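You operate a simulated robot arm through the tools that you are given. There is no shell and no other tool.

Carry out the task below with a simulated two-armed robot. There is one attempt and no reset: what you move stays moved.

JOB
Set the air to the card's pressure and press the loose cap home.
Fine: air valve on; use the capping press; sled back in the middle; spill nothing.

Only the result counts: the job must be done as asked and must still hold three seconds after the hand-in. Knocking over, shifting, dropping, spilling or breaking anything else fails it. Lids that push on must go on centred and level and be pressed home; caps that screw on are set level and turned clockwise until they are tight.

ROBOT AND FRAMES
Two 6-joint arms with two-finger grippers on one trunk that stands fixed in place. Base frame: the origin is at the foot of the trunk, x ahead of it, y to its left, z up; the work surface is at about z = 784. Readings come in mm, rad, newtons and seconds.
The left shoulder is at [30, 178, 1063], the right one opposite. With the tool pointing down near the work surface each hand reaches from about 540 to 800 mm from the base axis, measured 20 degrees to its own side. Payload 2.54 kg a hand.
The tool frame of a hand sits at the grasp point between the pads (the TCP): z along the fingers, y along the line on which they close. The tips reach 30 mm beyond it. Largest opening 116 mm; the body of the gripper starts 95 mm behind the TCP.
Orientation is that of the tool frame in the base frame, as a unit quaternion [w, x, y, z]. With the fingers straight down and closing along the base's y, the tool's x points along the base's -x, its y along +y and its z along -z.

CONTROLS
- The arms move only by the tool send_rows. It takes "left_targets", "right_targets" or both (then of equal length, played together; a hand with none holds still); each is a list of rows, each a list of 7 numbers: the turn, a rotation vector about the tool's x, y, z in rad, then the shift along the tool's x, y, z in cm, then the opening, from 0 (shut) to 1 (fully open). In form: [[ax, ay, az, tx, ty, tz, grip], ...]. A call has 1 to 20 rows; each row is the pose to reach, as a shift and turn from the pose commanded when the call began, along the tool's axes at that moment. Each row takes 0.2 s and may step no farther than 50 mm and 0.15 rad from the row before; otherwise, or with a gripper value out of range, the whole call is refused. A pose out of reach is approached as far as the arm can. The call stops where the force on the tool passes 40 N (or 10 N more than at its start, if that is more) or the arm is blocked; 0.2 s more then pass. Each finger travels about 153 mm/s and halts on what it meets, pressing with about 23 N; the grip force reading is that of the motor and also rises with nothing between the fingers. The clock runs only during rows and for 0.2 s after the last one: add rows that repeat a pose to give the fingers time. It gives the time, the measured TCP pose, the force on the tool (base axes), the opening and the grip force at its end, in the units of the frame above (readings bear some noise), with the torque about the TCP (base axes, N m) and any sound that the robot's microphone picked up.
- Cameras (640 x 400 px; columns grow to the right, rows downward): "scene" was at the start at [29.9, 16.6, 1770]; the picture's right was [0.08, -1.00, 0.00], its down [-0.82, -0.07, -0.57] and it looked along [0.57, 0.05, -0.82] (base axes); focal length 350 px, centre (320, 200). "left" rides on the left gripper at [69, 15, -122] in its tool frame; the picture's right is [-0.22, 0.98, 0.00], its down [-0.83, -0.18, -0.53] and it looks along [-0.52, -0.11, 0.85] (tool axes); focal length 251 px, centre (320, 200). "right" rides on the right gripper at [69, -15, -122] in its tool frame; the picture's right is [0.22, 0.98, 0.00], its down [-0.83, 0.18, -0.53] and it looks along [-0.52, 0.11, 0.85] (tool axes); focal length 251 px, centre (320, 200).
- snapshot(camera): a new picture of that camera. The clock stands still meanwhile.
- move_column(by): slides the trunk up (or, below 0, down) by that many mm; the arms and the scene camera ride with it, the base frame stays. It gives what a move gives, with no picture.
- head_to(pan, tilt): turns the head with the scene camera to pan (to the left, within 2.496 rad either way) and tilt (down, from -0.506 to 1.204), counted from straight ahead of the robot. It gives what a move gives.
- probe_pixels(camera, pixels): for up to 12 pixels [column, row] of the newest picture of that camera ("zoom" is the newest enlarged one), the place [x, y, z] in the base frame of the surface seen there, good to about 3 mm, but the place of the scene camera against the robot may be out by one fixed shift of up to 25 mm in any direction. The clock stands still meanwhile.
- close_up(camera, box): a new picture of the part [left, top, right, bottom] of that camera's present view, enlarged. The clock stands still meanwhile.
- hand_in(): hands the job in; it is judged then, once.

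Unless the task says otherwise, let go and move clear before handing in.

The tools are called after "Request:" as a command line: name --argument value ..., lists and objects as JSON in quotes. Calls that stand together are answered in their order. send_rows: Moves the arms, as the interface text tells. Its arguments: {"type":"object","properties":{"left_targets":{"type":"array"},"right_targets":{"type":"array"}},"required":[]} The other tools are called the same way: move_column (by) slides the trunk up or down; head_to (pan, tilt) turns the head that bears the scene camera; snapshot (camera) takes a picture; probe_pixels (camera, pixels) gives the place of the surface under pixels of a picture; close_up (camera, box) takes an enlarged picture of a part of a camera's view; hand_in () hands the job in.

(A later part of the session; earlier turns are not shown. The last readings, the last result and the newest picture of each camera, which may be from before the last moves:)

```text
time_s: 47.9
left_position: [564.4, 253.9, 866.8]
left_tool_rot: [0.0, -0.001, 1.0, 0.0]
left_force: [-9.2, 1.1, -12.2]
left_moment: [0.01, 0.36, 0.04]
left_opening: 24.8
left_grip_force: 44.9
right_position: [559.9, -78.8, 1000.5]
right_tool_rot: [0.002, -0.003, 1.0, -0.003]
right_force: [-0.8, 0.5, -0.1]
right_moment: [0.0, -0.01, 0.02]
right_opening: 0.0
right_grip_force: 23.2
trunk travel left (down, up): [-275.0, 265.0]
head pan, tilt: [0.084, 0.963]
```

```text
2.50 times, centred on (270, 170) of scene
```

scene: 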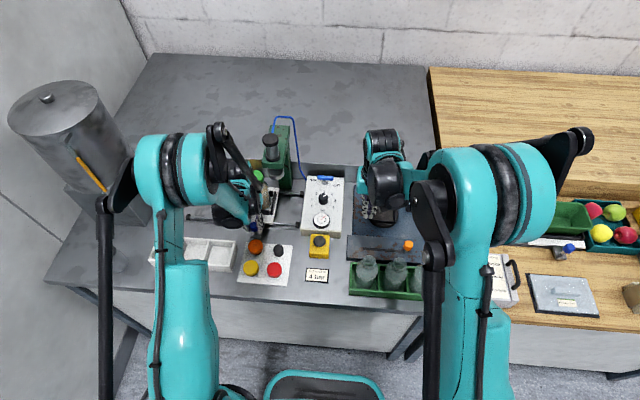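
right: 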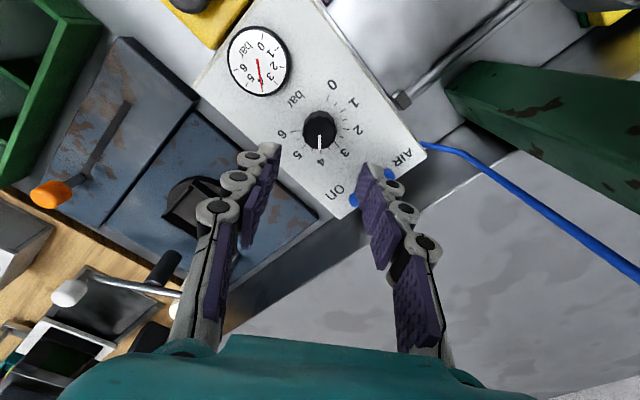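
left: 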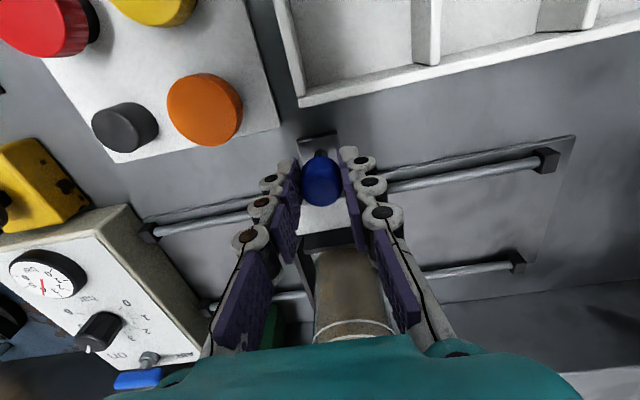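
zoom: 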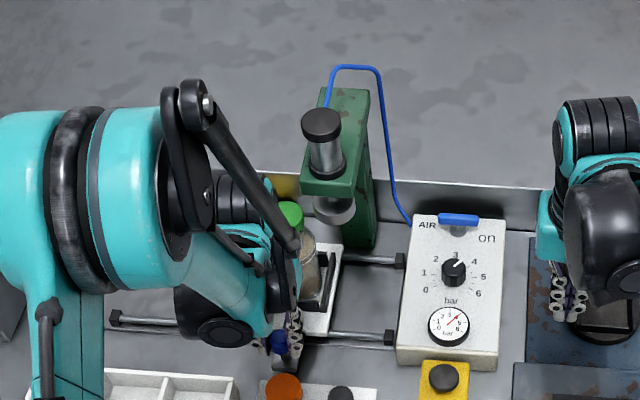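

The sled slid 58 mm smoothly with the bottle upright. I'll continue another 50 mm and then check the alignment with the ram.

Request:
send_rows --left_targets '[[0, 0, 0, 0, -0.1, 0, 0.12], [0, 0, 0, 0, -0.3, 0, 0.12], [0, 0, 0, 0, -0.7, 0, 0.12], [0, 0, 0, 0, -1.2, 0, 0.12], [0, 0, 0, 0, -1.8, 0, 0.12], [0, 0, 0, 0, -2.4, 0, 0.12], [0, 0, 0, 0, -3.0, 0, 0.12], [0, 0, 0, 0, -3.6, 0, 0.12], [0, 0, 0, 0, -4.2, 0, 0.12], [0, 0, 0, 0, -4.6, 0, 0.12], [0, 0, 0, 0, -4.9, 0, 0.12], [0, 0, 0, 0, -5.0, 0, 0.12], [0, 0, 0, 0, -5.0, 0, 0.12]]'

Request:
close_up --camera "scene" --box '[190, 90, 350, 250]'

Request:
snapshot --camera "left"

Request:
snapshot --camera "right"

```text
time_s: 50.7
left_position: [564.5, 203.5, 867.2]
left_tool_rot: [-0.001, -0.002, 1.0, -0.001]
left_force: [-6.0, 1.0, -7.2]
left_moment: [0.03, -0.1, 0.04]
left_opening: 24.8
left_grip_force: 45.0
right_position: [558.6, -79.9, 1000.6]
right_tool_rot: [0.002, -0.003, 1.0, -0.004]
right_force: [-0.3, -0.7, 0.2]
right_moment: [0.0, 0.0, -0.03]
right_opening: 0.0
right_grip_force: 22.6
trunk travel left (down, up): [-275.0, 265.0]
head pan, tilt: [0.084, 0.963]
```

```text
2.50 times, centred on (270, 170) of scene
```

zoom: 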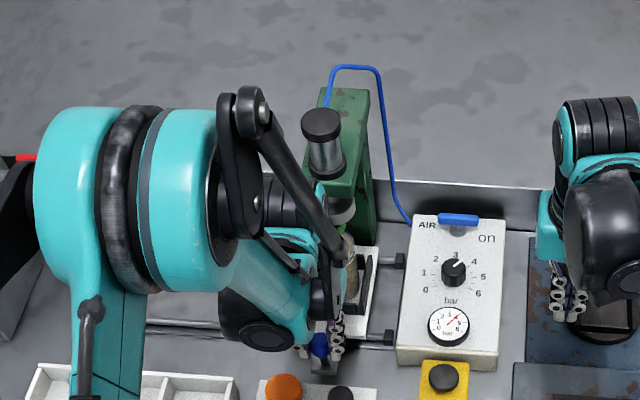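

```text
taken
```

left: 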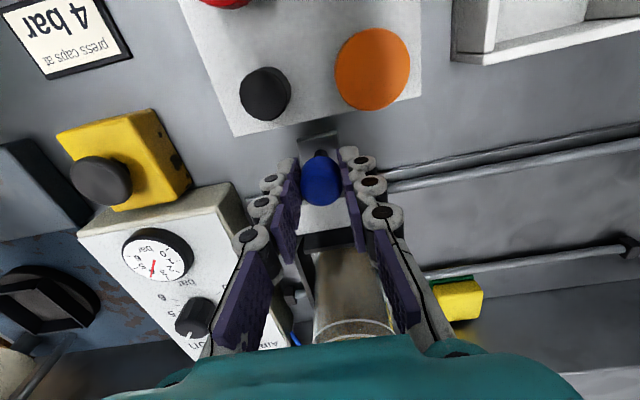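

```text
taken
```

right: 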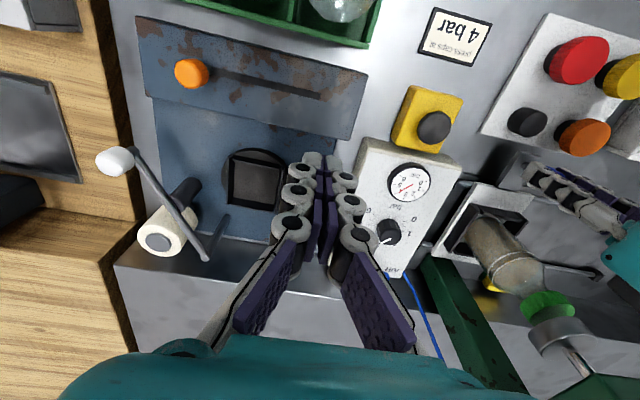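

The right view shows the cap at (550,305) nearly beneath the ram disc at (563,335). I'll zoom to compare their centres.

Request:
close_up --camera "right" --box '[490, 190, 640, 400]'

Request:
close_up --camera "scene" --box '[255, 125, 315, 225]'

```text
1.90 times, centred on (565, 295) of right
```

zoom: 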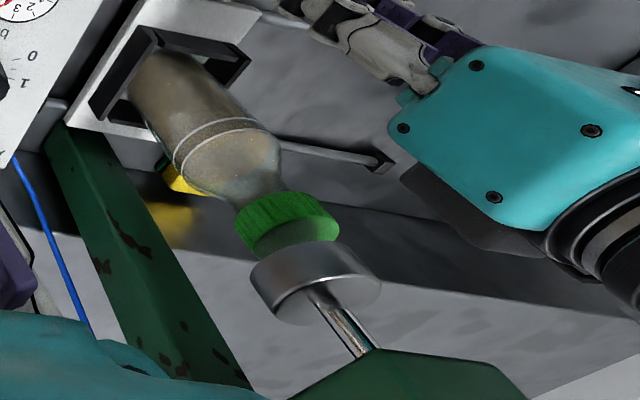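

```text
4.00 times, centred on (285, 175) of scene
```

zoom: 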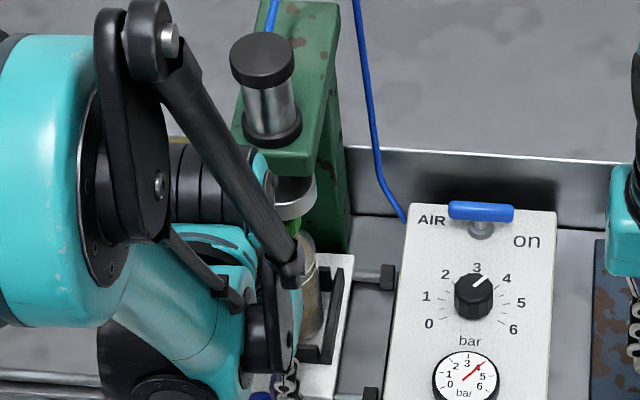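

The cap is under the edge of the ram with about 13 mm still to go. I'll creep forward in small steps and watch for a stop.

Request:
send_rows --left_targets '[[0, 0, 0, 0, -0.1, 0, 0.12], [0, 0, 0, 0, -0.3, 0, 0.12], [0, 0, 0, 0, -0.5, 0, 0.12], [0, 0, 0, 0, -0.7, 0, 0.12], [0, 0, 0, 0, -0.9, 0, 0.12], [0, 0, 0, 0, -1.0, 0, 0.12], [0, 0, 0, 0, -1.0, 0, 0.12], [0, 0, 0, 0, -1.0, 0, 0.12]]'

Request:
close_up --camera "right" --box '[490, 190, 640, 400]'

```text
time_s: 52.5
left_position: [564.9, 193.0, 866.3]
left_tool_rot: [0.001, 0.0, 1.0, 0.0]
left_force: [-11.1, -1.7, -15.3]
left_moment: [-0.04, 0.55, -0.03]
left_opening: 24.8
left_grip_force: 45.0
right_position: [558.8, -80.4, 1000.5]
right_tool_rot: [0.002, -0.002, 1.0, -0.003]
right_force: [0.1, 0.0, 0.4]
right_moment: [-0.02, 0.01, -0.02]
right_opening: 0.0
right_grip_force: 23.2
trunk travel left (down, up): [-275.0, 265.0]
head pan, tilt: [0.084, 0.963]
```

```text
1.90 times, centred on (565, 295) of right
```

zoom: 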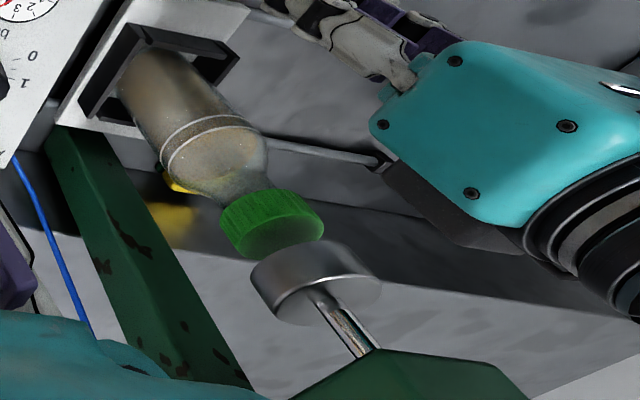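

The cap looks nearly in line with the ram rod's axis. I'll probe the cap and disc in this view to measure the remaining offset.

Request:
probe_pixels --camera "zoom" --pixels '[[225, 222], [320, 225], [300, 240], [255, 250], [270, 200], [275, 230], [255, 275], [378, 275], [300, 315], [350, 270], [290, 275], [300, 262]]'

Request:
close_up --camera "right" --box '[530, 270, 620, 370]'

Request:
probe_pixels --camera "zoom" --pixels '[[180, 190], [150, 140], [250, 160], [160, 230], [380, 230], [260, 310], [200, 250], [300, 200], [330, 310], [340, 350], [240, 130], [130, 110]]'

```text
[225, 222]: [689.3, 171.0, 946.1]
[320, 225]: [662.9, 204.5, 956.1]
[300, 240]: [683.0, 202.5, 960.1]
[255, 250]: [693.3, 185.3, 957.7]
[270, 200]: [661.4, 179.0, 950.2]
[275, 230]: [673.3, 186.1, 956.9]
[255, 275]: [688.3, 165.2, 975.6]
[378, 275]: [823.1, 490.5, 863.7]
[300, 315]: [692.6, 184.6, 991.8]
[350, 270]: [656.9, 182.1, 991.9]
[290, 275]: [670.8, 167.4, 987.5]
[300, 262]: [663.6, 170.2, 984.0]
```

```text
4.00 times, centred on (575, 320) of right
```

zoom: 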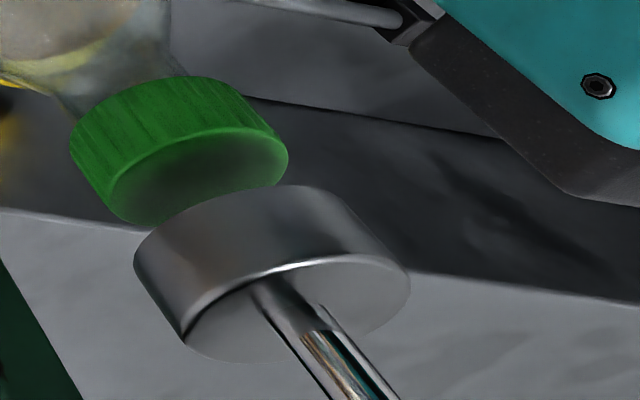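

```text
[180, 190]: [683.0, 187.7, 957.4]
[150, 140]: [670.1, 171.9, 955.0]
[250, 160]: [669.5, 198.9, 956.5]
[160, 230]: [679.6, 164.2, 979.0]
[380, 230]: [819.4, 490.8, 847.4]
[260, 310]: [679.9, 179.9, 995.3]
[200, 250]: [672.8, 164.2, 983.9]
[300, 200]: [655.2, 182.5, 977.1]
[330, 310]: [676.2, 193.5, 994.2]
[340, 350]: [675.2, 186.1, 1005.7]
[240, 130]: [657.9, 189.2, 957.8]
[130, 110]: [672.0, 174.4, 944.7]
```

By this measure the cap centre is [678,189.6] and the disc centre is [677.5,187.7], so about 2 mm remains. I'll creep 2 mm more.

Request:
send_rows --left_targets '[[0, 0, 0, 0, -0.05, 0, 0.12], [0, 0, 0, 0, -0.1, 0, 0.12], [0, 0, 0, 0, -0.15, 0, 0.12], [0, 0, 0, 0, -0.2, 0, 0.12], [0, 0, 0, 0, -0.2, 0, 0.12], [0, 0, 0, 0, -0.2, 0, 0.12]]'

Request:
close_up --camera "right" --box '[530, 270, 620, 370]'

Request:
close_up --camera "scene" --box '[265, 160, 325, 230]'

```text
time_s: 53.9
left_position: [565.2, 191.5, 867.1]
left_tool_rot: [0.0, -0.001, 1.0, -0.001]
left_force: [-7.8, -0.3, -8.6]
left_moment: [0.01, 0.36, 0.02]
left_opening: 24.7
left_grip_force: 44.9
right_position: [558.0, -81.1, 1000.8]
right_tool_rot: [0.002, -0.002, 1.0, -0.003]
right_force: [0.0, 0.3, -0.3]
right_moment: [-0.02, 0.0, -0.01]
right_opening: 0.0
right_grip_force: 22.8
trunk travel left (down, up): [-275.0, 265.0]
head pan, tilt: [0.084, 0.963]
```

```text
4.00 times, centred on (575, 320) of right
```

zoom: 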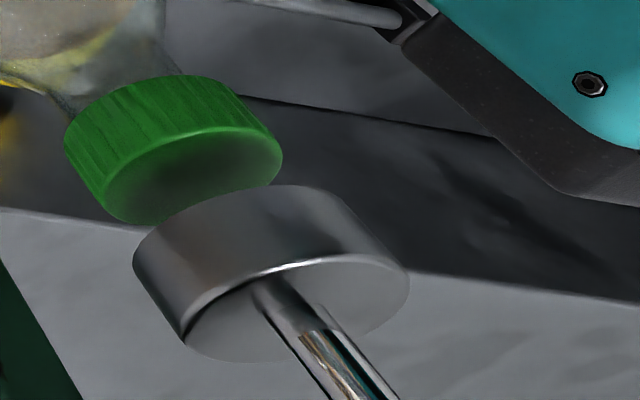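

```text
5.71 times, centred on (295, 195) of scene
```

zoom: 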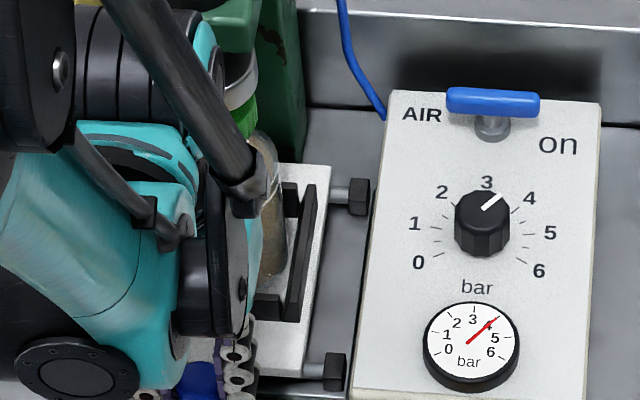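

The cap and disc centres now agree within about 1 mm, and no hard stop was reached. I'll release the sled knob and back the left hand away so its camera can check the alignment from the front.

Request:
send_rows --left_targets '[[0, 0, 0, 0, 0, 0, 0.22], [0, 0, 0, 0, 0, 0, 0.3], [0, 0, 0, 0, 0, 0, 0.45], [0, 0, 0, 0, 0, 0, 0.45], [0, 0, 0, 0, 0, -3.0, 0.45], [0, 0, 0, 0, 0, -7.0, 0.45], [0, 0, 0, 2.5, 0, -11.0, 0.45], [0, 0, 0, 5.0, 0, -15.0, 0.45], [0, 0, 0, 7.0, 0, -19.0, 0.45], [0, 0, 0, 8.5, 0, -21.5, 0.45], [0, 0, 0, 8.5, 0, -21.5, 0.45]]'

Request:
snapshot --camera "left"

Request:
close_up --camera "scene" --box '[240, 110, 330, 230]'

```text
time_s: 56.3
left_position: [479.5, 190.1, 1082.1]
left_tool_rot: [0.0, 0.0, 1.0, 0.0]
left_force: [0.0, 0.2, 0.7]
left_moment: [0.01, 0.01, -0.01]
left_opening: 52.3
left_grip_force: 0.0
right_position: [560.0, -80.1, 998.4]
right_tool_rot: [0.002, -0.003, 1.0, -0.004]
right_force: [0.7, 0.8, 0.8]
right_moment: [0.04, 0.03, 0.04]
right_opening: 0.3
right_grip_force: 22.9
trunk travel left (down, up): [-275.0, 265.0]
head pan, tilt: [0.084, 0.963]
```

```text
taken
```

left: 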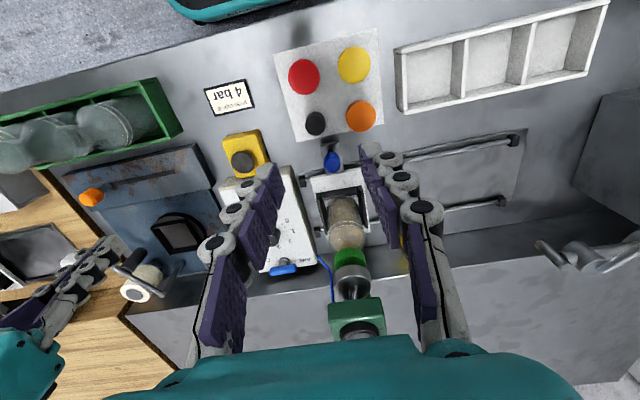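

```text
3.33 times, centred on (285, 170) of scene
```

zoom: 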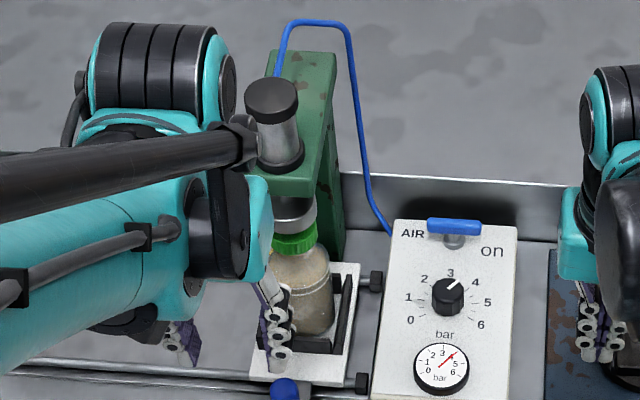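

Both views now show the cap under the ram disc. I'll zoom in on the left view around (350,260) to measure the sideways alignment.

Request:
close_up --camera "left" --box '[300, 190, 400, 310]'

Request:
probe_pixels --camera "zoom" --pixels '[[270, 220], [375, 225], [320, 215], [265, 285], [390, 285], [325, 275], [320, 260], [270, 245], [380, 250], [330, 310]]'

Request:
close_up --camera "scene" --box '[265, 160, 305, 220]'

Request:
probe_pixels --camera "zoom" --pixels '[[250, 180], [320, 170], [355, 170], [290, 180], [275, 130], [350, 130], [310, 150], [300, 100]]'

```text
3.33 times, centred on (350, 250) of left
```

zoom: 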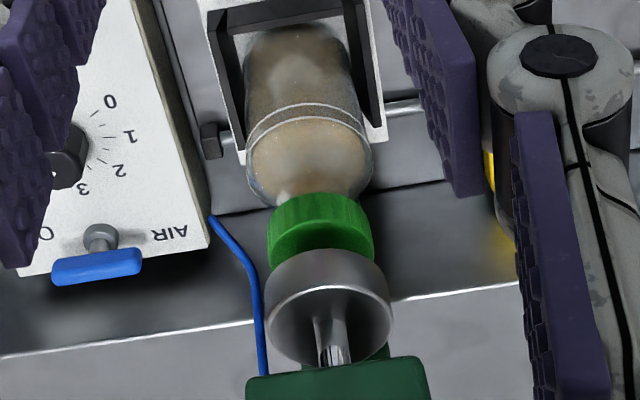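

```text
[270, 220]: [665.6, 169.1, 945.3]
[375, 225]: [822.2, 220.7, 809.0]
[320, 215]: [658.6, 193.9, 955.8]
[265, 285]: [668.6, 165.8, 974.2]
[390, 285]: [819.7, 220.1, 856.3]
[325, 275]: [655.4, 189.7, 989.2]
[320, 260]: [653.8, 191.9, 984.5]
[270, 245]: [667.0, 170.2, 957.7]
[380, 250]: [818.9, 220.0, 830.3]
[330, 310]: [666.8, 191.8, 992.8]
```

```text
6.67 times, centred on (285, 190) of scene
```

zoom: 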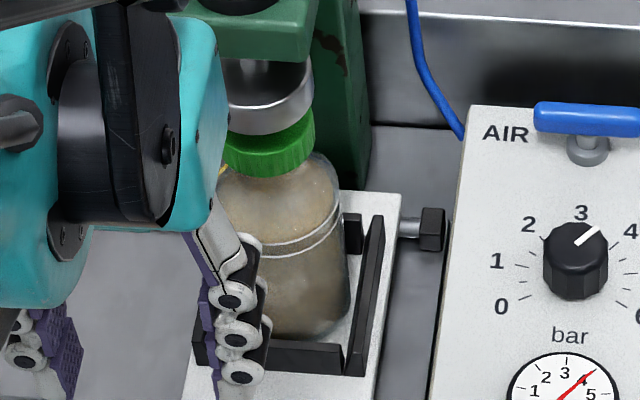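

```text
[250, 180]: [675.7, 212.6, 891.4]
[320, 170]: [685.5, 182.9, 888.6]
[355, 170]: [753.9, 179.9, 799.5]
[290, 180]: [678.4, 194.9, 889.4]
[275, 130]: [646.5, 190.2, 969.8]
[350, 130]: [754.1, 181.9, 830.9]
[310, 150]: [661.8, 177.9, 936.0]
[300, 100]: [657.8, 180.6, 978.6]
```

The cap lines up with the disc to about 1 mm (disc centre column 327, cap centre 321, against the expected 328.7 and 320). I'll move the left hand aside and bring the right hand over the black button.

Request:
send_rows --left_targets '[[0, 0, 0, 0, 3, 0, 0.45], [0, 0, 0, 0, 6, 0, 0.45], [0, 0, 0, 0, 9, 0, 0.45], [0, 0, 0, 0, 12, 0, 0.45], [0, 0, 0, 0, 12, 0, 0.45], [0, 0, 0, 0, 12, 0, 0.45]]' --right_targets '[[0, 0, 0, 0.3, 2.5, 0, 0], [0, 0, 0, 0.6, 5.7, 2, 0], [0, 0, 0, 0.9, 8.9, 4, 0], [0, 0, 0, 1.2, 12.2, 6, 0], [0, 0, 0, 1.2, 12.6, 9.5, 0], [0, 0, 0, 1.2, 12.6, 9.5, 0]]'

Request:
snapshot --camera "right"

Request:
snapshot --camera "left"

Request:
snapshot --camera "scene"

```text
time_s: 57.7
left_position: [477.2, 312.5, 1082.0]
left_tool_rot: [0.0, -0.002, 1.0, 0.0]
left_force: [0.6, -0.4, -0.2]
left_moment: [0.0, 0.03, 0.01]
left_opening: 51.9
left_grip_force: 0.1
right_position: [546.9, 44.1, 903.9]
right_tool_rot: [0.003, -0.002, 1.0, -0.004]
right_force: [0.3, 0.2, -0.1]
right_moment: [-0.02, 0.01, 0.01]
right_opening: 0.2
right_grip_force: 23.0
trunk travel left (down, up): [-275.0, 265.0]
head pan, tilt: [0.084, 0.963]
```

```text
taken
```

right: 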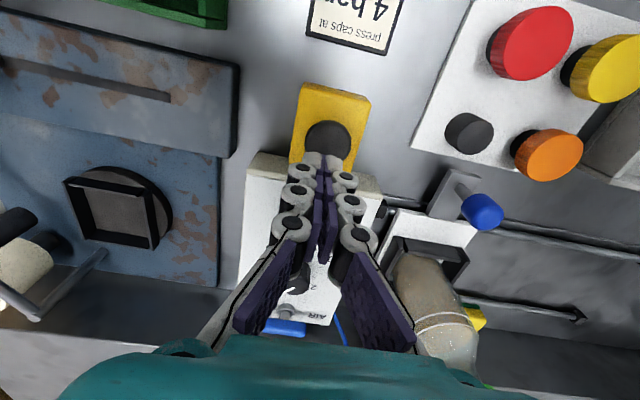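

```text
taken
```

left: 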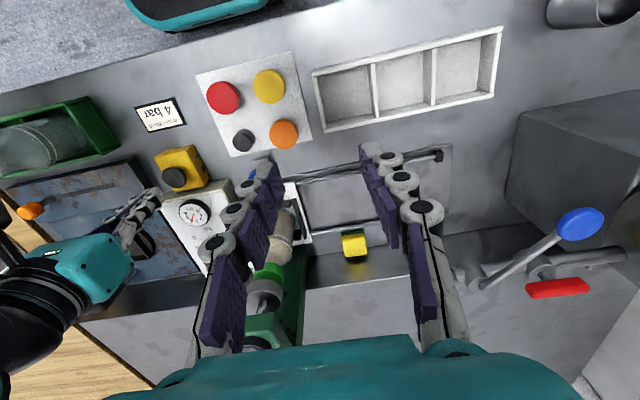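

```text
taken
```

scene: 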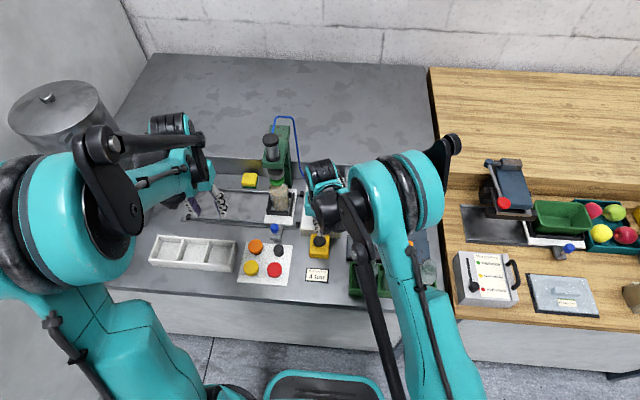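

The yellow block is just a sponge with a green underside. I'll zoom on the button below the right fingertips to check centring.

Request:
close_up --camera "right" --box '[270, 70, 390, 200]'

Request:
probe_pixels --camera "zoom" --pixels '[[320, 180], [260, 200], [385, 200], [320, 165], [275, 225], [370, 225], [210, 150], [300, 100], [320, 205]]'

```text
3.08 times, centred on (330, 135) of right
```

zoom: 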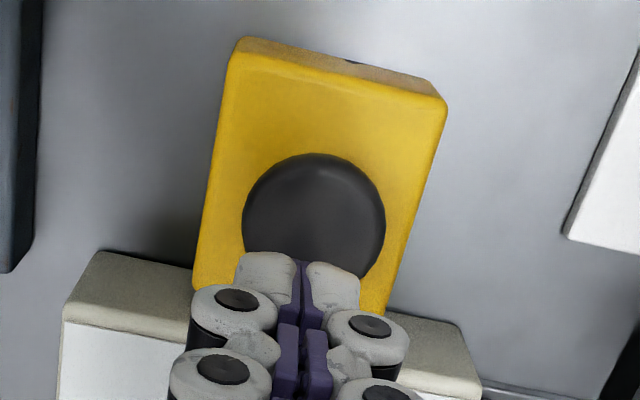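

```text
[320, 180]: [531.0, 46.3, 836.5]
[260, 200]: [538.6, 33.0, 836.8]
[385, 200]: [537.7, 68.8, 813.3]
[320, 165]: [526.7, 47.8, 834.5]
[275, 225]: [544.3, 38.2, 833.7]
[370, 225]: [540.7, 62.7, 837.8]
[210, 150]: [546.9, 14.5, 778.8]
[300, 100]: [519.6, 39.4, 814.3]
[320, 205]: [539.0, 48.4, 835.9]
```

The button's centre is about [545,48,837]. I'll shift 4 mm and lower to just above it.

Request:
send_rows --right_targets '[[0, 0, 0, 0.2, 0.4, 1.0, 0], [0, 0, 0, 0.2, 0.4, 2.0, 0], [0, 0, 0, 0.2, 0.4, 2.8, 0], [0, 0, 0, 0.2, 0.4, 3.3, 0], [0, 0, 0, 0.2, 0.4, 3.3, 0]]'

Request:
close_up --camera "right" --box '[270, 90, 390, 220]'

```text
time_s: 58.9
left_position: [478.7, 311.2, 1082.1]
left_tool_rot: [0.0, -0.001, 1.0, 0.0]
left_force: [-0.5, 0.5, 0.6]
left_moment: [-0.01, -0.01, 0.03]
left_opening: 52.5
left_grip_force: 0.1
right_position: [544.7, 47.8, 871.8]
right_tool_rot: [0.002, -0.003, 1.0, -0.003]
right_force: [-0.4, -0.2, 0.3]
right_moment: [0.01, 0.02, -0.01]
right_opening: 0.2
right_grip_force: 23.3
trunk travel left (down, up): [-275.0, 265.0]
head pan, tilt: [0.084, 0.963]
```

```text
3.08 times, centred on (330, 155) of right
```

zoom: 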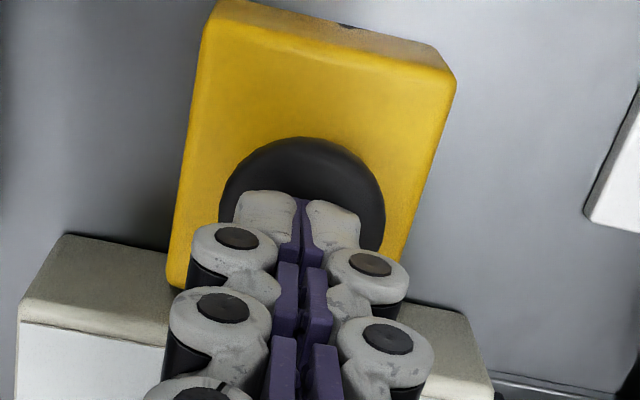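

The fingertips are centred over the button. I'll press down slowly.

Request:
send_rows --right_targets '[[0, 0, 0, 0, 0, 0.2, 0], [0, 0, 0, 0, 0, 0.4, 0], [0, 0, 0, 0, 0, 0.6, 0], [0, 0, 0, 0, 0, 0.75, 0], [0, 0, 0, 0, 0, 0.9, 0], [0, 0, 0, 0, 0, 1.0, 0], [0, 0, 0, 0, 0, 1.0, 0], [0, 0, 0, 0, 0, 1.0, 0]]'

Request:
snapshot --camera "left"

Request:
close_up --camera "scene" --box '[240, 110, 330, 230]'

```text
time_s: 60.7
left_position: [478.7, 311.3, 1080.2]
left_tool_rot: [-0.001, -0.001, 1.0, 0.0]
left_force: [-0.3, 0.7, 0.4]
left_moment: [0.0, -0.02, -0.01]
left_opening: 52.0
left_grip_force: 0.0
right_position: [544.6, 47.0, 862.8]
right_tool_rot: [0.003, -0.002, 1.0, -0.003]
right_force: [0.2, -0.5, 3.1]
right_moment: [0.05, 0.01, 0.01]
right_opening: 6.3
right_grip_force: 28.7
trunk travel left (down, up): [-275.0, 265.0]
head pan, tilt: [0.084, 0.963]
```

```text
taken
```

left: 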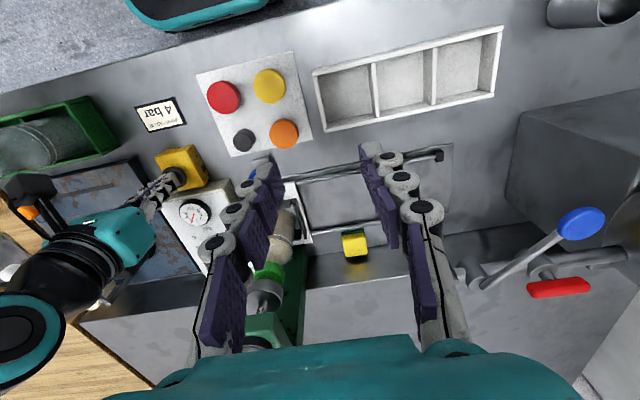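

```text
3.33 times, centred on (285, 170) of scene
```

zoom: 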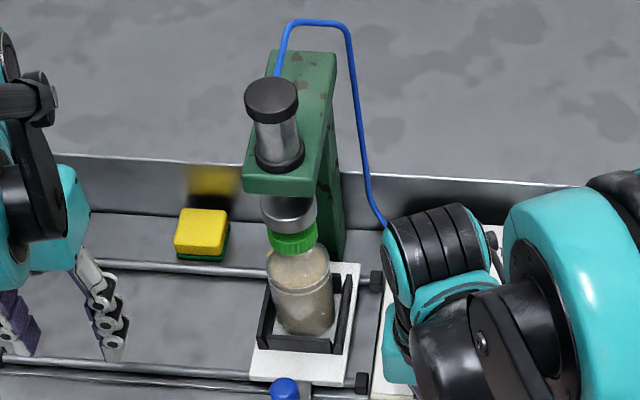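

The force is only 3 N so far and the ram has not moved yet. I'll press further.

Request:
send_rows --right_targets '[[0, 0, 0, 0, 0, 0.1, 0], [0, 0, 0, 0, 0, 0.2, 0], [0, 0, 0, 0, 0, 0.3, 0], [0, 0, 0, 0, 0, 0.4, 0], [0, 0, 0, 0, 0, 0.4, 0]]'

Request:
close_up --camera "scene" --box '[240, 110, 330, 230]'

```text
time_s: 61.9
left_position: [478.9, 312.8, 1082.3]
left_tool_rot: [0.0, -0.001, 1.0, 0.001]
left_force: [-0.2, 0.3, 0.5]
left_moment: [0.02, 0.05, -0.03]
left_opening: 52.3
left_grip_force: 0.0
right_position: [544.1, 47.6, 858.1]
right_tool_rot: [0.003, -0.003, 1.0, -0.003]
right_force: [0.2, -0.3, 4.3]
right_moment: [0.02, 0.01, -0.03]
right_opening: 6.2
right_grip_force: 29.0
trunk travel left (down, up): [-275.0, 265.0]
head pan, tilt: [0.084, 0.963]
```

```text
3.33 times, centred on (285, 170) of scene
```

zoom: 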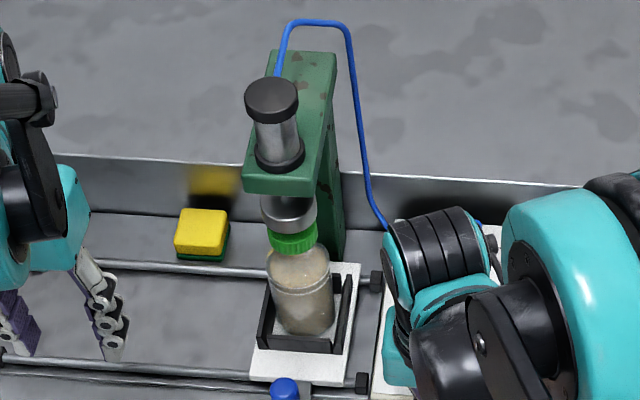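

The button acts like a spring (4 N at 9 mm of travel) and the ram still hasn't moved. I'll keep pressing deeper.

Request:
send_rows --right_targets '[[0, 0, 0, 0, 0, 0.1, 0], [0, 0, 0, 0, 0, 0.2, 0], [0, 0, 0, 0, 0, 0.3, 0], [0, 0, 0, 0, 0, 0.4, 0], [0, 0, 0, 0, 0, 0.5, 0], [0, 0, 0, 0, 0, 0.5, 0], [0, 0, 0, 0, 0, 0.5, 0]]'

Request:
close_up --camera "scene" --box '[240, 110, 330, 230]'

```text
time_s: 63.5
left_position: [477.6, 311.7, 1082.1]
left_tool_rot: [0.001, -0.001, 1.0, 0.0]
left_force: [0.0, 0.0, -0.3]
left_moment: [0.0, -0.05, -0.01]
left_opening: 52.3
left_grip_force: 0.0
right_position: [544.9, 47.5, 853.0]
right_tool_rot: [0.002, -0.002, 1.0, -0.003]
right_force: [2.7, -0.8, 21.2]
right_moment: [-0.05, -0.02, 0.04]
right_opening: 5.9
right_grip_force: 29.2
trunk travel left (down, up): [-275.0, 265.0]
head pan, tilt: [0.084, 0.963]
heard: click
```

```text
3.33 times, centred on (285, 170) of scene
```

zoom: 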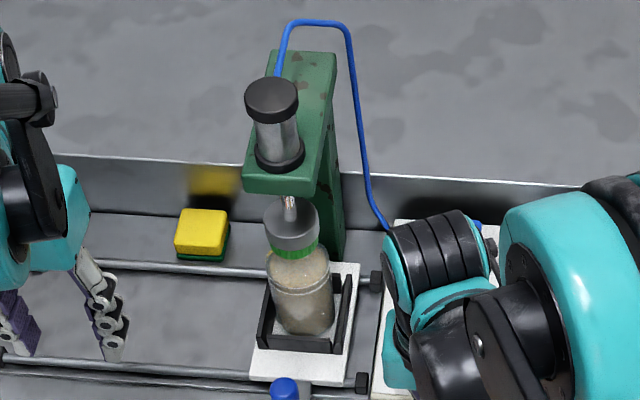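

A click was heard and the ram is down on the cap. I'll hold for another second to make sure the cap is home.

Request:
send_rows --right_targets '[[0, 0, 0, 0, 0, 0, 0], [0, 0, 0, 0, 0, 0, 0], [0, 0, 0, 0, 0, 0, 0], [0, 0, 0, 0, 0, 0, 0], [0, 0, 0, 0, 0, 0, 0], [0, 0, 0, 0, 0, 0, 0]]'

Request:
close_up --camera "scene" --box '[255, 150, 305, 220]'

Request:
close_up --camera "left" --box '[230, 190, 330, 350]'

```text
time_s: 64.9
left_position: [477.5, 311.9, 1080.8]
left_tool_rot: [0.001, -0.001, 1.0, 0.0]
left_force: [0.8, -0.2, -0.4]
left_moment: [-0.01, 0.03, 0.03]
left_opening: 52.3
left_grip_force: 0.1
right_position: [544.1, 47.5, 853.3]
right_tool_rot: [0.003, -0.003, 1.0, -0.003]
right_force: [5.8, -0.6, 25.0]
right_moment: [-0.03, -0.13, 0.01]
right_opening: 6.0
right_grip_force: 28.6
trunk travel left (down, up): [-275.0, 265.0]
head pan, tilt: [0.084, 0.963]
```

```text
5.71 times, centred on (280, 185) of scene
```

zoom: 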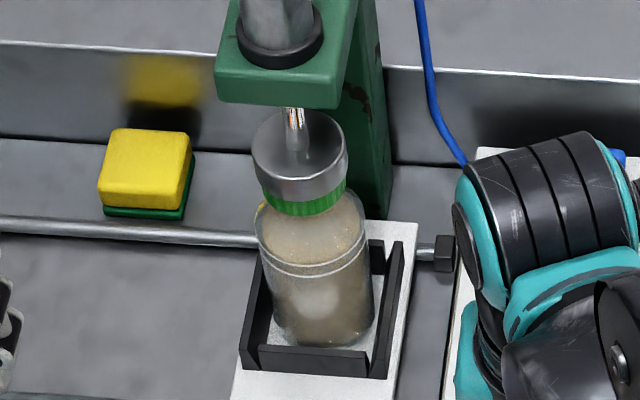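

```text
2.50 times, centred on (280, 270) of left
```

zoom: 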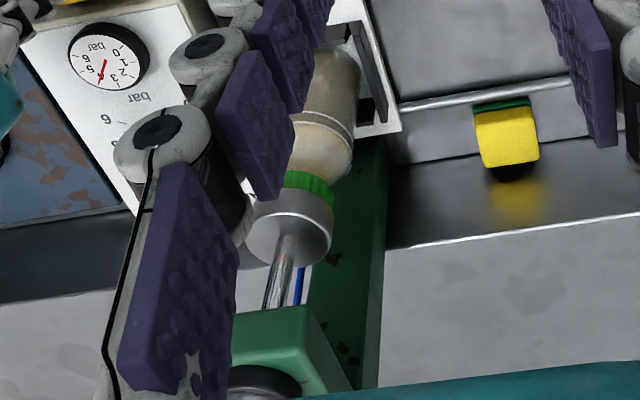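

The ram is holding the cap flush and level. I'll release the button by lifting the right hand and check that the ram goes back up.

Request:
send_rows --right_targets '[[0, 0, 0, 0, 0, -0.5, 0], [0, 0, 0, 0, 0, -1.0, 0], [0, 0, 0, 0, 0, -2.0, 0], [0, 0, 0, 0, 0, -4.0, 0], [0, 0, 0, 0, 0, -6.0, 0], [0, 0, 0, 0, 0, -6.0, 0], [0, 0, 0, 0, 0, -6.0, 0], [0, 0, 0, 0, 0, -6.0, 0]]'

Request:
close_up --camera "scene" --box '[255, 150, 305, 220]'

Request:
close_up --camera "scene" --box '[300, 165, 340, 255]'

```text
time_s: 66.7
left_position: [479.0, 311.0, 1081.8]
left_tool_rot: [0.0, -0.001, 1.0, -0.001]
left_force: [-0.5, 0.3, 0.3]
left_moment: [0.01, 0.01, -0.01]
left_opening: 52.1
left_grip_force: 0.0
right_position: [545.4, 48.5, 913.1]
right_tool_rot: [0.002, -0.002, 1.0, -0.003]
right_force: [1.0, 0.6, -0.1]
right_moment: [0.0, 0.04, -0.01]
right_opening: 0.2
right_grip_force: 28.1
trunk travel left (down, up): [-275.0, 265.0]
head pan, tilt: [0.084, 0.963]
```

```text
5.71 times, centred on (280, 185) of scene
```

zoom: 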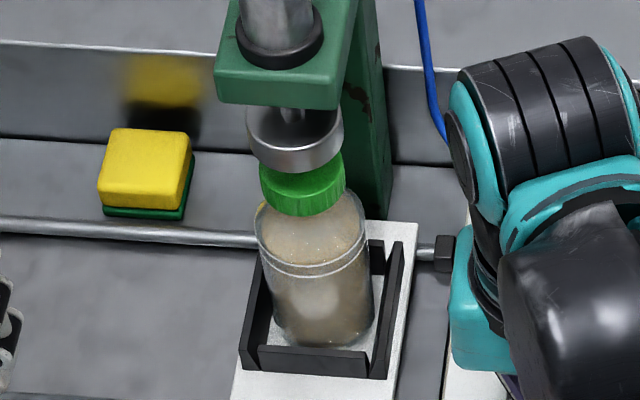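

```text
4.44 times, centred on (320, 210) of scene
```

zoom: 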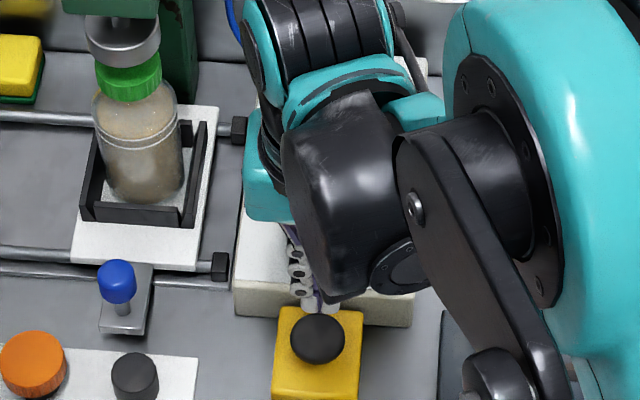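

The ram is back up and the cap sits lower on the neck. I'll move the right hand away and bring the left hand back over the sled knob.

Request:
send_rows --left_targets '[[0, 0, 0, 0, -2.0, 0, 0.45], [0, 0, 0, 0, -5.0, 0, 0.45], [0, 0, 0, 0, -8.0, 0, 0.45], [0, 0, 0, 0, -11.0, 0, 0.45], [0, 0, 0, 0, -12.0, 0, 0.45], [0, 0, 0, -2.0, -12.0, 3.0, 0.45], [0, 0, 0, -4.5, -12.0, 6.5, 0.45], [0, 0, 0, -7.0, -12.0, 10.0, 0.45], [0, 0, 0, -8.65, -12.0, 13.5, 0.45], [0, 0, 0, -8.65, -12.0, 13.5, 0.45]]' --right_targets '[[0, 0, 0, 0, -2.0, -2.0, 0], [0, 0, 0, 0, -5.0, -4.0, 0], [0, 0, 0, 0, -8.5, -6.0, 0], [0, 0, 0, 0, -12.0, -8.0, 0], [0, 0, 0, 0, -15.5, -9.0, 0], [0, 0, 0, 0, -16.5, -9.0, 0], [0, 0, 0, 0, -16.5, -9.0, 0], [0, 0, 0, 0, -16.5, -9.0, 0], [0, 0, 0, 0, -16.5, -9.0, 0], [0, 0, 0, 0, -16.5, -9.0, 0]]'

Request:
snapshot --camera "left"

Request:
snapshot --camera "right"

Request:
close_up --camera "scene" --box '[240, 130, 360, 250]'

```text
time_s: 68.9
left_position: [565.9, 191.8, 945.8]
left_tool_rot: [0.0, -0.001, 1.0, 0.0]
left_force: [-0.6, -0.6, -0.8]
left_moment: [0.0, -0.06, 0.04]
left_opening: 52.2
left_grip_force: 0.1
right_position: [544.1, -116.2, 1004.5]
right_tool_rot: [0.004, -0.003, 1.0, -0.004]
right_force: [-0.1, -0.2, -0.1]
right_moment: [0.02, 0.03, -0.01]
right_opening: 0.0
right_grip_force: 28.9
trunk travel left (down, up): [-275.0, 265.0]
head pan, tilt: [0.084, 0.963]
```

```text
taken
```

left: 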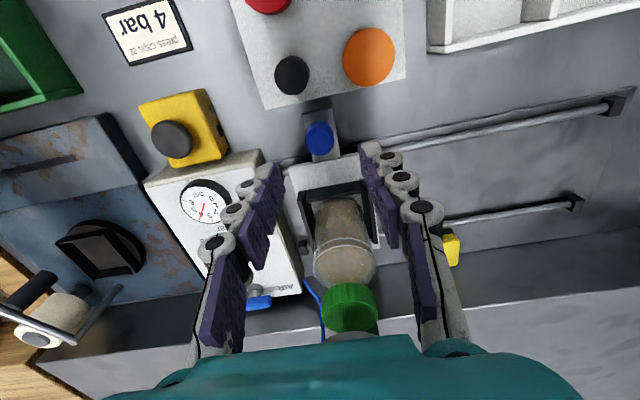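

```text
taken
```

right: 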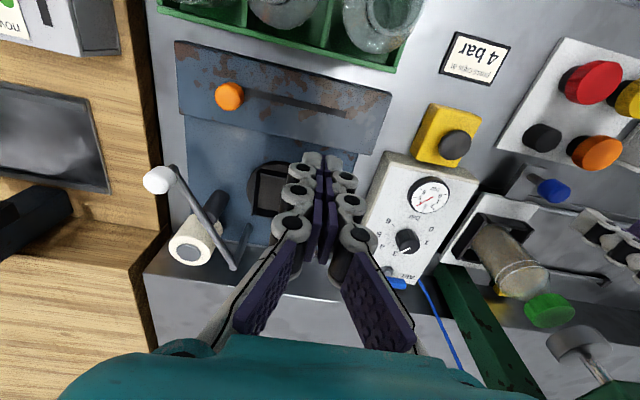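

```text
3.33 times, centred on (300, 190) of scene
```

zoom: 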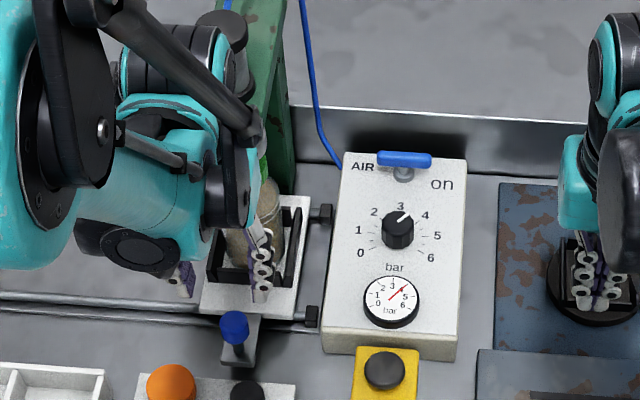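

The knob is under the left gripper at (319,138), and the gauge still reads about 4. I'll zoom on the cap in the right view to confirm it is home and level.

Request:
close_up --camera "right" --box '[460, 200, 620, 380]'

Request:
probe_pixels --camera "zoom" --pixels '[[325, 245], [375, 240], [320, 268], [350, 225], [355, 265], [300, 230]]'

Request:
close_up --camera "right" --box '[515, 280, 585, 340]'

Request:
close_up --camera "scene" --box '[315, 210, 327, 230]'

```text
2.22 times, centred on (540, 290) of right
```

zoom: 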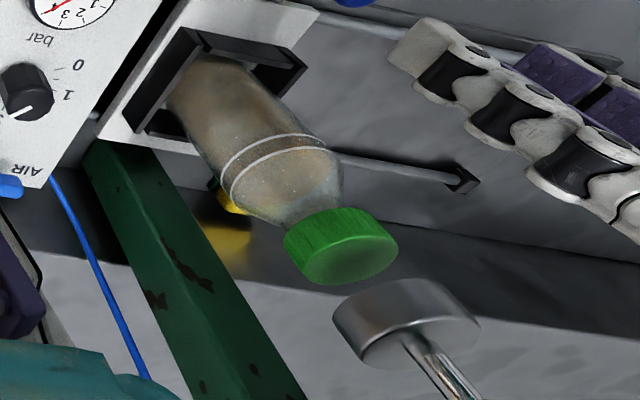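

```text
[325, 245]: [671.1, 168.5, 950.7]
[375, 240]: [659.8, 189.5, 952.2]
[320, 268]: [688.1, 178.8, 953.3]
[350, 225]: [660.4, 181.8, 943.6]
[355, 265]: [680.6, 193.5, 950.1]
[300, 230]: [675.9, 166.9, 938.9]
```

```text
6.67 times, centred on (550, 310) of right
```

zoom: 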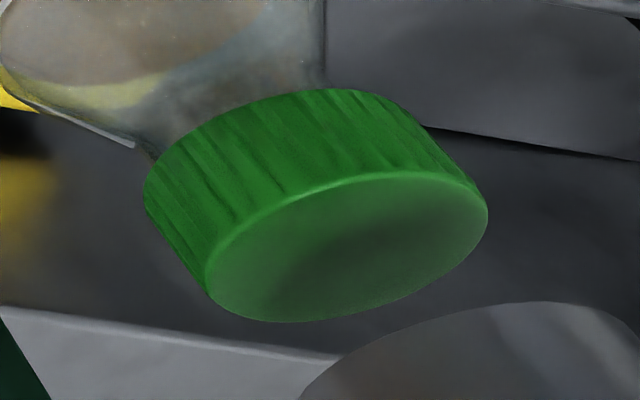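

```text
16.00 times, centred on (321, 220) of scene
```

zoom: 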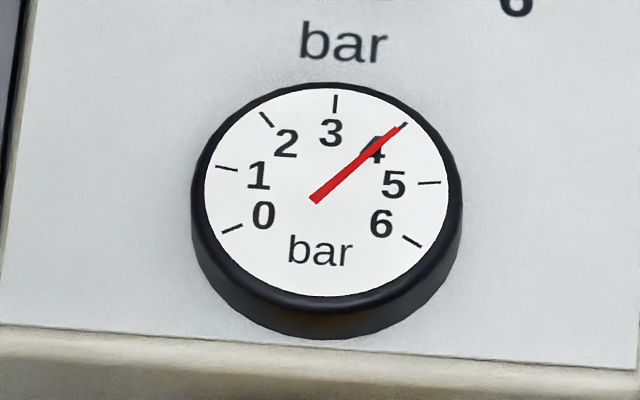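

The cap top is now at z≈951, about 6 mm lower than before, and level; the gauge reads 4. I'll lower the left hand around the sled knob and grip it.

Request:
send_rows --left_targets '[[0, 0, 0, 0, 0, 2.5, 0.45], [0, 0, 0, 0, 0, 5.0, 0.45], [0, 0, 0, 0, 0, 7.0, 0.45], [0, 0, 0, 0, 0, 7.9, 0.45], [0, 0, 0, 0, 0, 7.9, 0.35], [0, 0, 0, 0, 0, 7.9, 0.25], [0, 0, 0, 0, 0, 7.9, 0.2], [0, 0, 0, 0, 0, 7.9, 0.15], [0, 0, 0, 0, 0, 7.9, 0.12], [0, 0, 0, 0, 0, 7.9, 0.12]]'

Request:
snapshot --camera "left"

```text
time_s: 71.1
left_position: [566.6, 191.0, 867.4]
left_tool_rot: [0.0, 0.001, 1.0, 0.0]
left_force: [-1.9, -0.4, -5.1]
left_moment: [-0.04, -0.07, 0.0]
left_opening: 24.7
left_grip_force: 45.2
right_position: [544.9, -116.2, 1004.7]
right_tool_rot: [0.003, -0.003, 1.0, -0.003]
right_force: [0.0, 0.0, -0.3]
right_moment: [0.03, -0.01, -0.01]
right_opening: 0.0
right_grip_force: 28.4
trunk travel left (down, up): [-275.0, 265.0]
head pan, tilt: [0.084, 0.963]
```

```text
taken
```

left: 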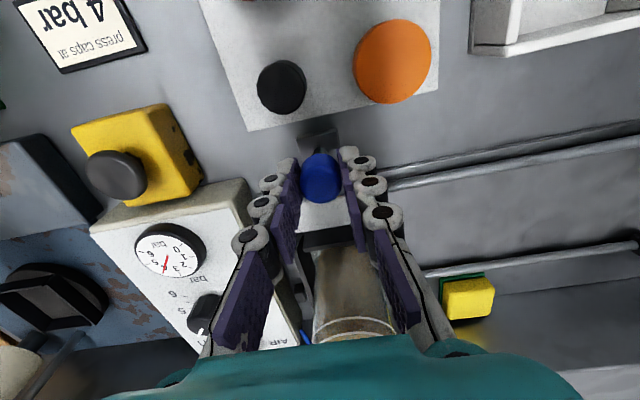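

The knob is gripped again at y=191. I'll slide the sled back toward the middle, 110 mm first.

Request:
send_rows --left_targets '[[0, 0, 0, 0, 0.1, 0, 0.12], [0, 0, 0, 0, 0.3, 0, 0.12], [0, 0, 0, 0, 0.7, 0, 0.12], [0, 0, 0, 0, 1.3, 0, 0.12], [0, 0, 0, 0, 2.0, 0, 0.12], [0, 0, 0, 0, 2.75, 0, 0.12], [0, 0, 0, 0, 3.5, 0, 0.12], [0, 0, 0, 0, 4.25, 0, 0.12], [0, 0, 0, 0, 5.0, 0, 0.12], [0, 0, 0, 0, 5.75, 0, 0.12], [0, 0, 0, 0, 6.5, 0, 0.12], [0, 0, 0, 0, 7.25, 0, 0.12], [0, 0, 0, 0, 8.0, 0, 0.12], [0, 0, 0, 0, 8.75, 0, 0.12], [0, 0, 0, 0, 9.5, 0, 0.12], [0, 0, 0, 0, 10.1, 0, 0.12], [0, 0, 0, 0, 10.6, 0, 0.12], [0, 0, 0, 0, 10.9, 0, 0.12], [0, 0, 0, 0, 11.0, 0, 0.12], [0, 0, 0, 0, 11.0, 0, 0.12]]'

```text
time_s: 75.3
left_position: [566.5, 302.5, 866.5]
left_tool_rot: [0.0, 0.0, 1.0, 0.0]
left_force: [-9.5, -0.2, -19.4]
left_moment: [0.04, -0.01, -0.04]
left_opening: 24.9
left_grip_force: 45.2
right_position: [545.3, -115.2, 1004.9]
right_tool_rot: [0.001, -0.002, 1.0, -0.004]
right_force: [0.3, -0.1, -0.2]
right_moment: [0.0, 0.03, 0.01]
right_opening: 0.2
right_grip_force: 29.0
trunk travel left (down, up): [-275.0, 265.0]
head pan, tilt: [0.084, 0.963]
```

The TCP is at y=302.5. I'll go the last 9.5 mm to the starting point of 311.8.

Request:
send_rows --left_targets '[[0, 0, 0, 0, 0.1, 0, 0.12], [0, 0, 0, 0, 0.3, 0, 0.12], [0, 0, 0, 0, 0.5, 0, 0.12], [0, 0, 0, 0, 0.7, 0, 0.12], [0, 0, 0, 0, 0.85, 0, 0.12], [0, 0, 0, 0, 0.95, 0, 0.12], [0, 0, 0, 0, 0.95, 0, 0.12], [0, 0, 0, 0, 0.95, 0, 0.12]]'

Request:
snapshot --camera "left"

Request:
close_up --camera "scene" --box '[170, 110, 350, 240]'

```text
time_s: 77.1
left_position: [567.2, 311.3, 866.7]
left_tool_rot: [-0.001, 0.0, 1.0, 0.001]
left_force: [-11.3, -0.6, -14.2]
left_moment: [-0.05, 0.79, -0.02]
left_opening: 24.7
left_grip_force: 44.8
right_position: [545.3, -115.8, 1005.7]
right_tool_rot: [0.004, -0.003, 1.0, -0.003]
right_force: [-0.2, 0.0, -0.1]
right_moment: [0.01, 0.01, 0.02]
right_opening: 0.0
right_grip_force: 28.7
trunk travel left (down, up): [-275.0, 265.0]
head pan, tilt: [0.084, 0.963]
```

```text
taken
```

left: 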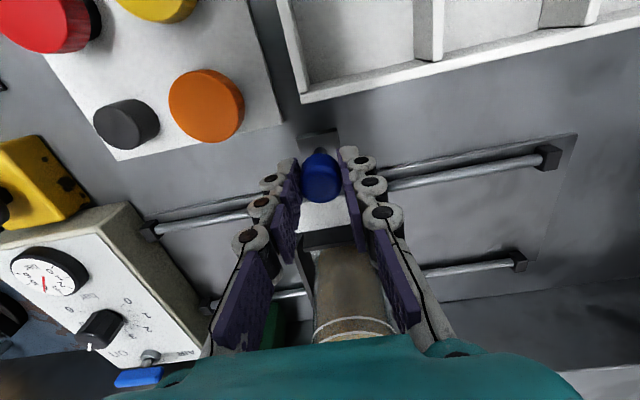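

```text
3.08 times, centred on (260, 175) of scene
```

zoom: 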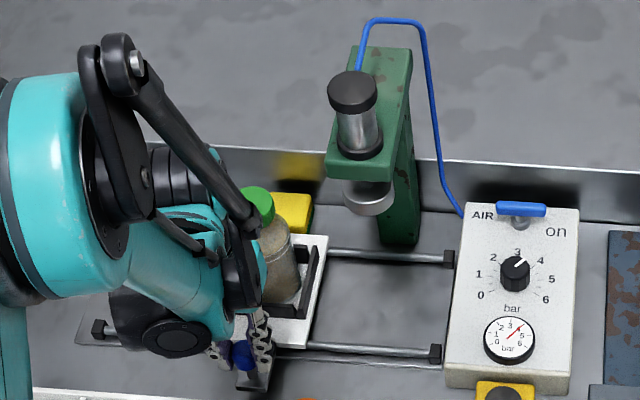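

The sled is back at y≈311 and its edge matches the starting picture (corner at (328,237)). I'll open the fingers, rise, and back away to check everything.

Request:
send_rows --left_targets '[[0, 0, 0, 0, 0, 0, 0.22], [0, 0, 0, 0, 0, 0, 0.3], [0, 0, 0, 0, 0, 0, 0.45], [0, 0, 0, 0, 0, 0, 0.45], [0, 0, 0, 0, 0, -3.0, 0.45], [0, 0, 0, 0, 0, -7.0, 0.45], [0, 0, 0, 2.5, 0, -11.0, 0.45], [0, 0, 0, 5.0, 1.0, -15.0, 0.45], [0, 0, 0, 7.0, 4.0, -18.0, 0.45], [0, 0, 0, 8.5, 8.0, -20.0, 0.45], [0, 0, 0, 8.5, 11.5, -21.5, 0.45], [0, 0, 0, 8.5, 14.5, -21.5, 0.45], [0, 0, 0, 8.5, 14.5, -21.5, 0.45]]'

Request:
snapshot --camera "scene"

Request:
close_up --camera "scene" --box '[170, 110, 350, 240]'

Request:
snapshot --camera "left"

```text
time_s: 79.9
left_position: [482.3, 454.4, 1082.2]
left_tool_rot: [0.0, 0.0, 1.0, 0.001]
left_force: [-0.5, 0.2, -0.3]
left_moment: [0.01, 0.02, 0.01]
left_opening: 52.2
left_grip_force: 0.2
right_position: [545.6, -115.9, 1004.0]
right_tool_rot: [0.003, -0.003, 1.0, -0.003]
right_force: [0.4, -0.2, 0.0]
right_moment: [0.05, 0.0, 0.04]
right_opening: 0.3
right_grip_force: 28.4
trunk travel left (down, up): [-275.0, 265.0]
head pan, tilt: [0.084, 0.963]
```

```text
taken
```

scene: 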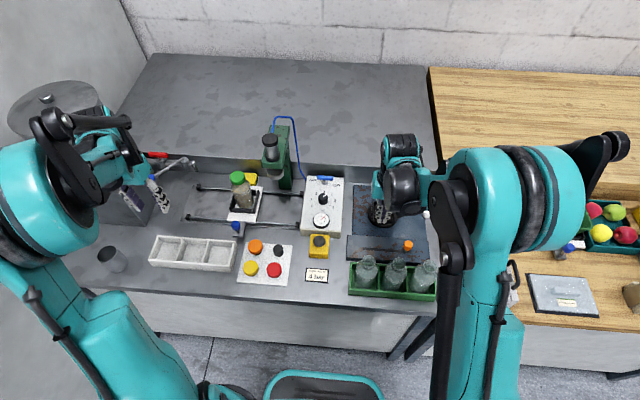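

```text
3.08 times, centred on (260, 175) of scene
```

zoom: 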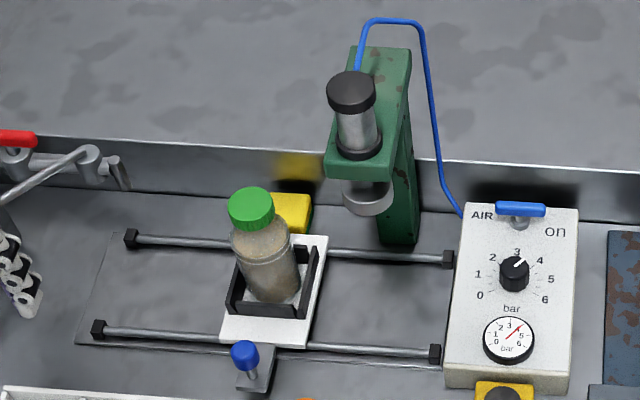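

```text
taken
```

left: 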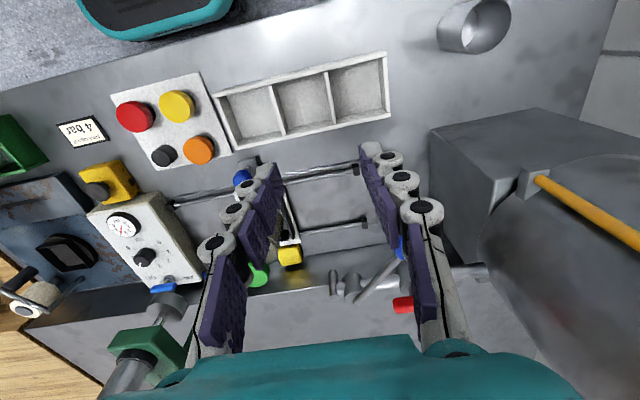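

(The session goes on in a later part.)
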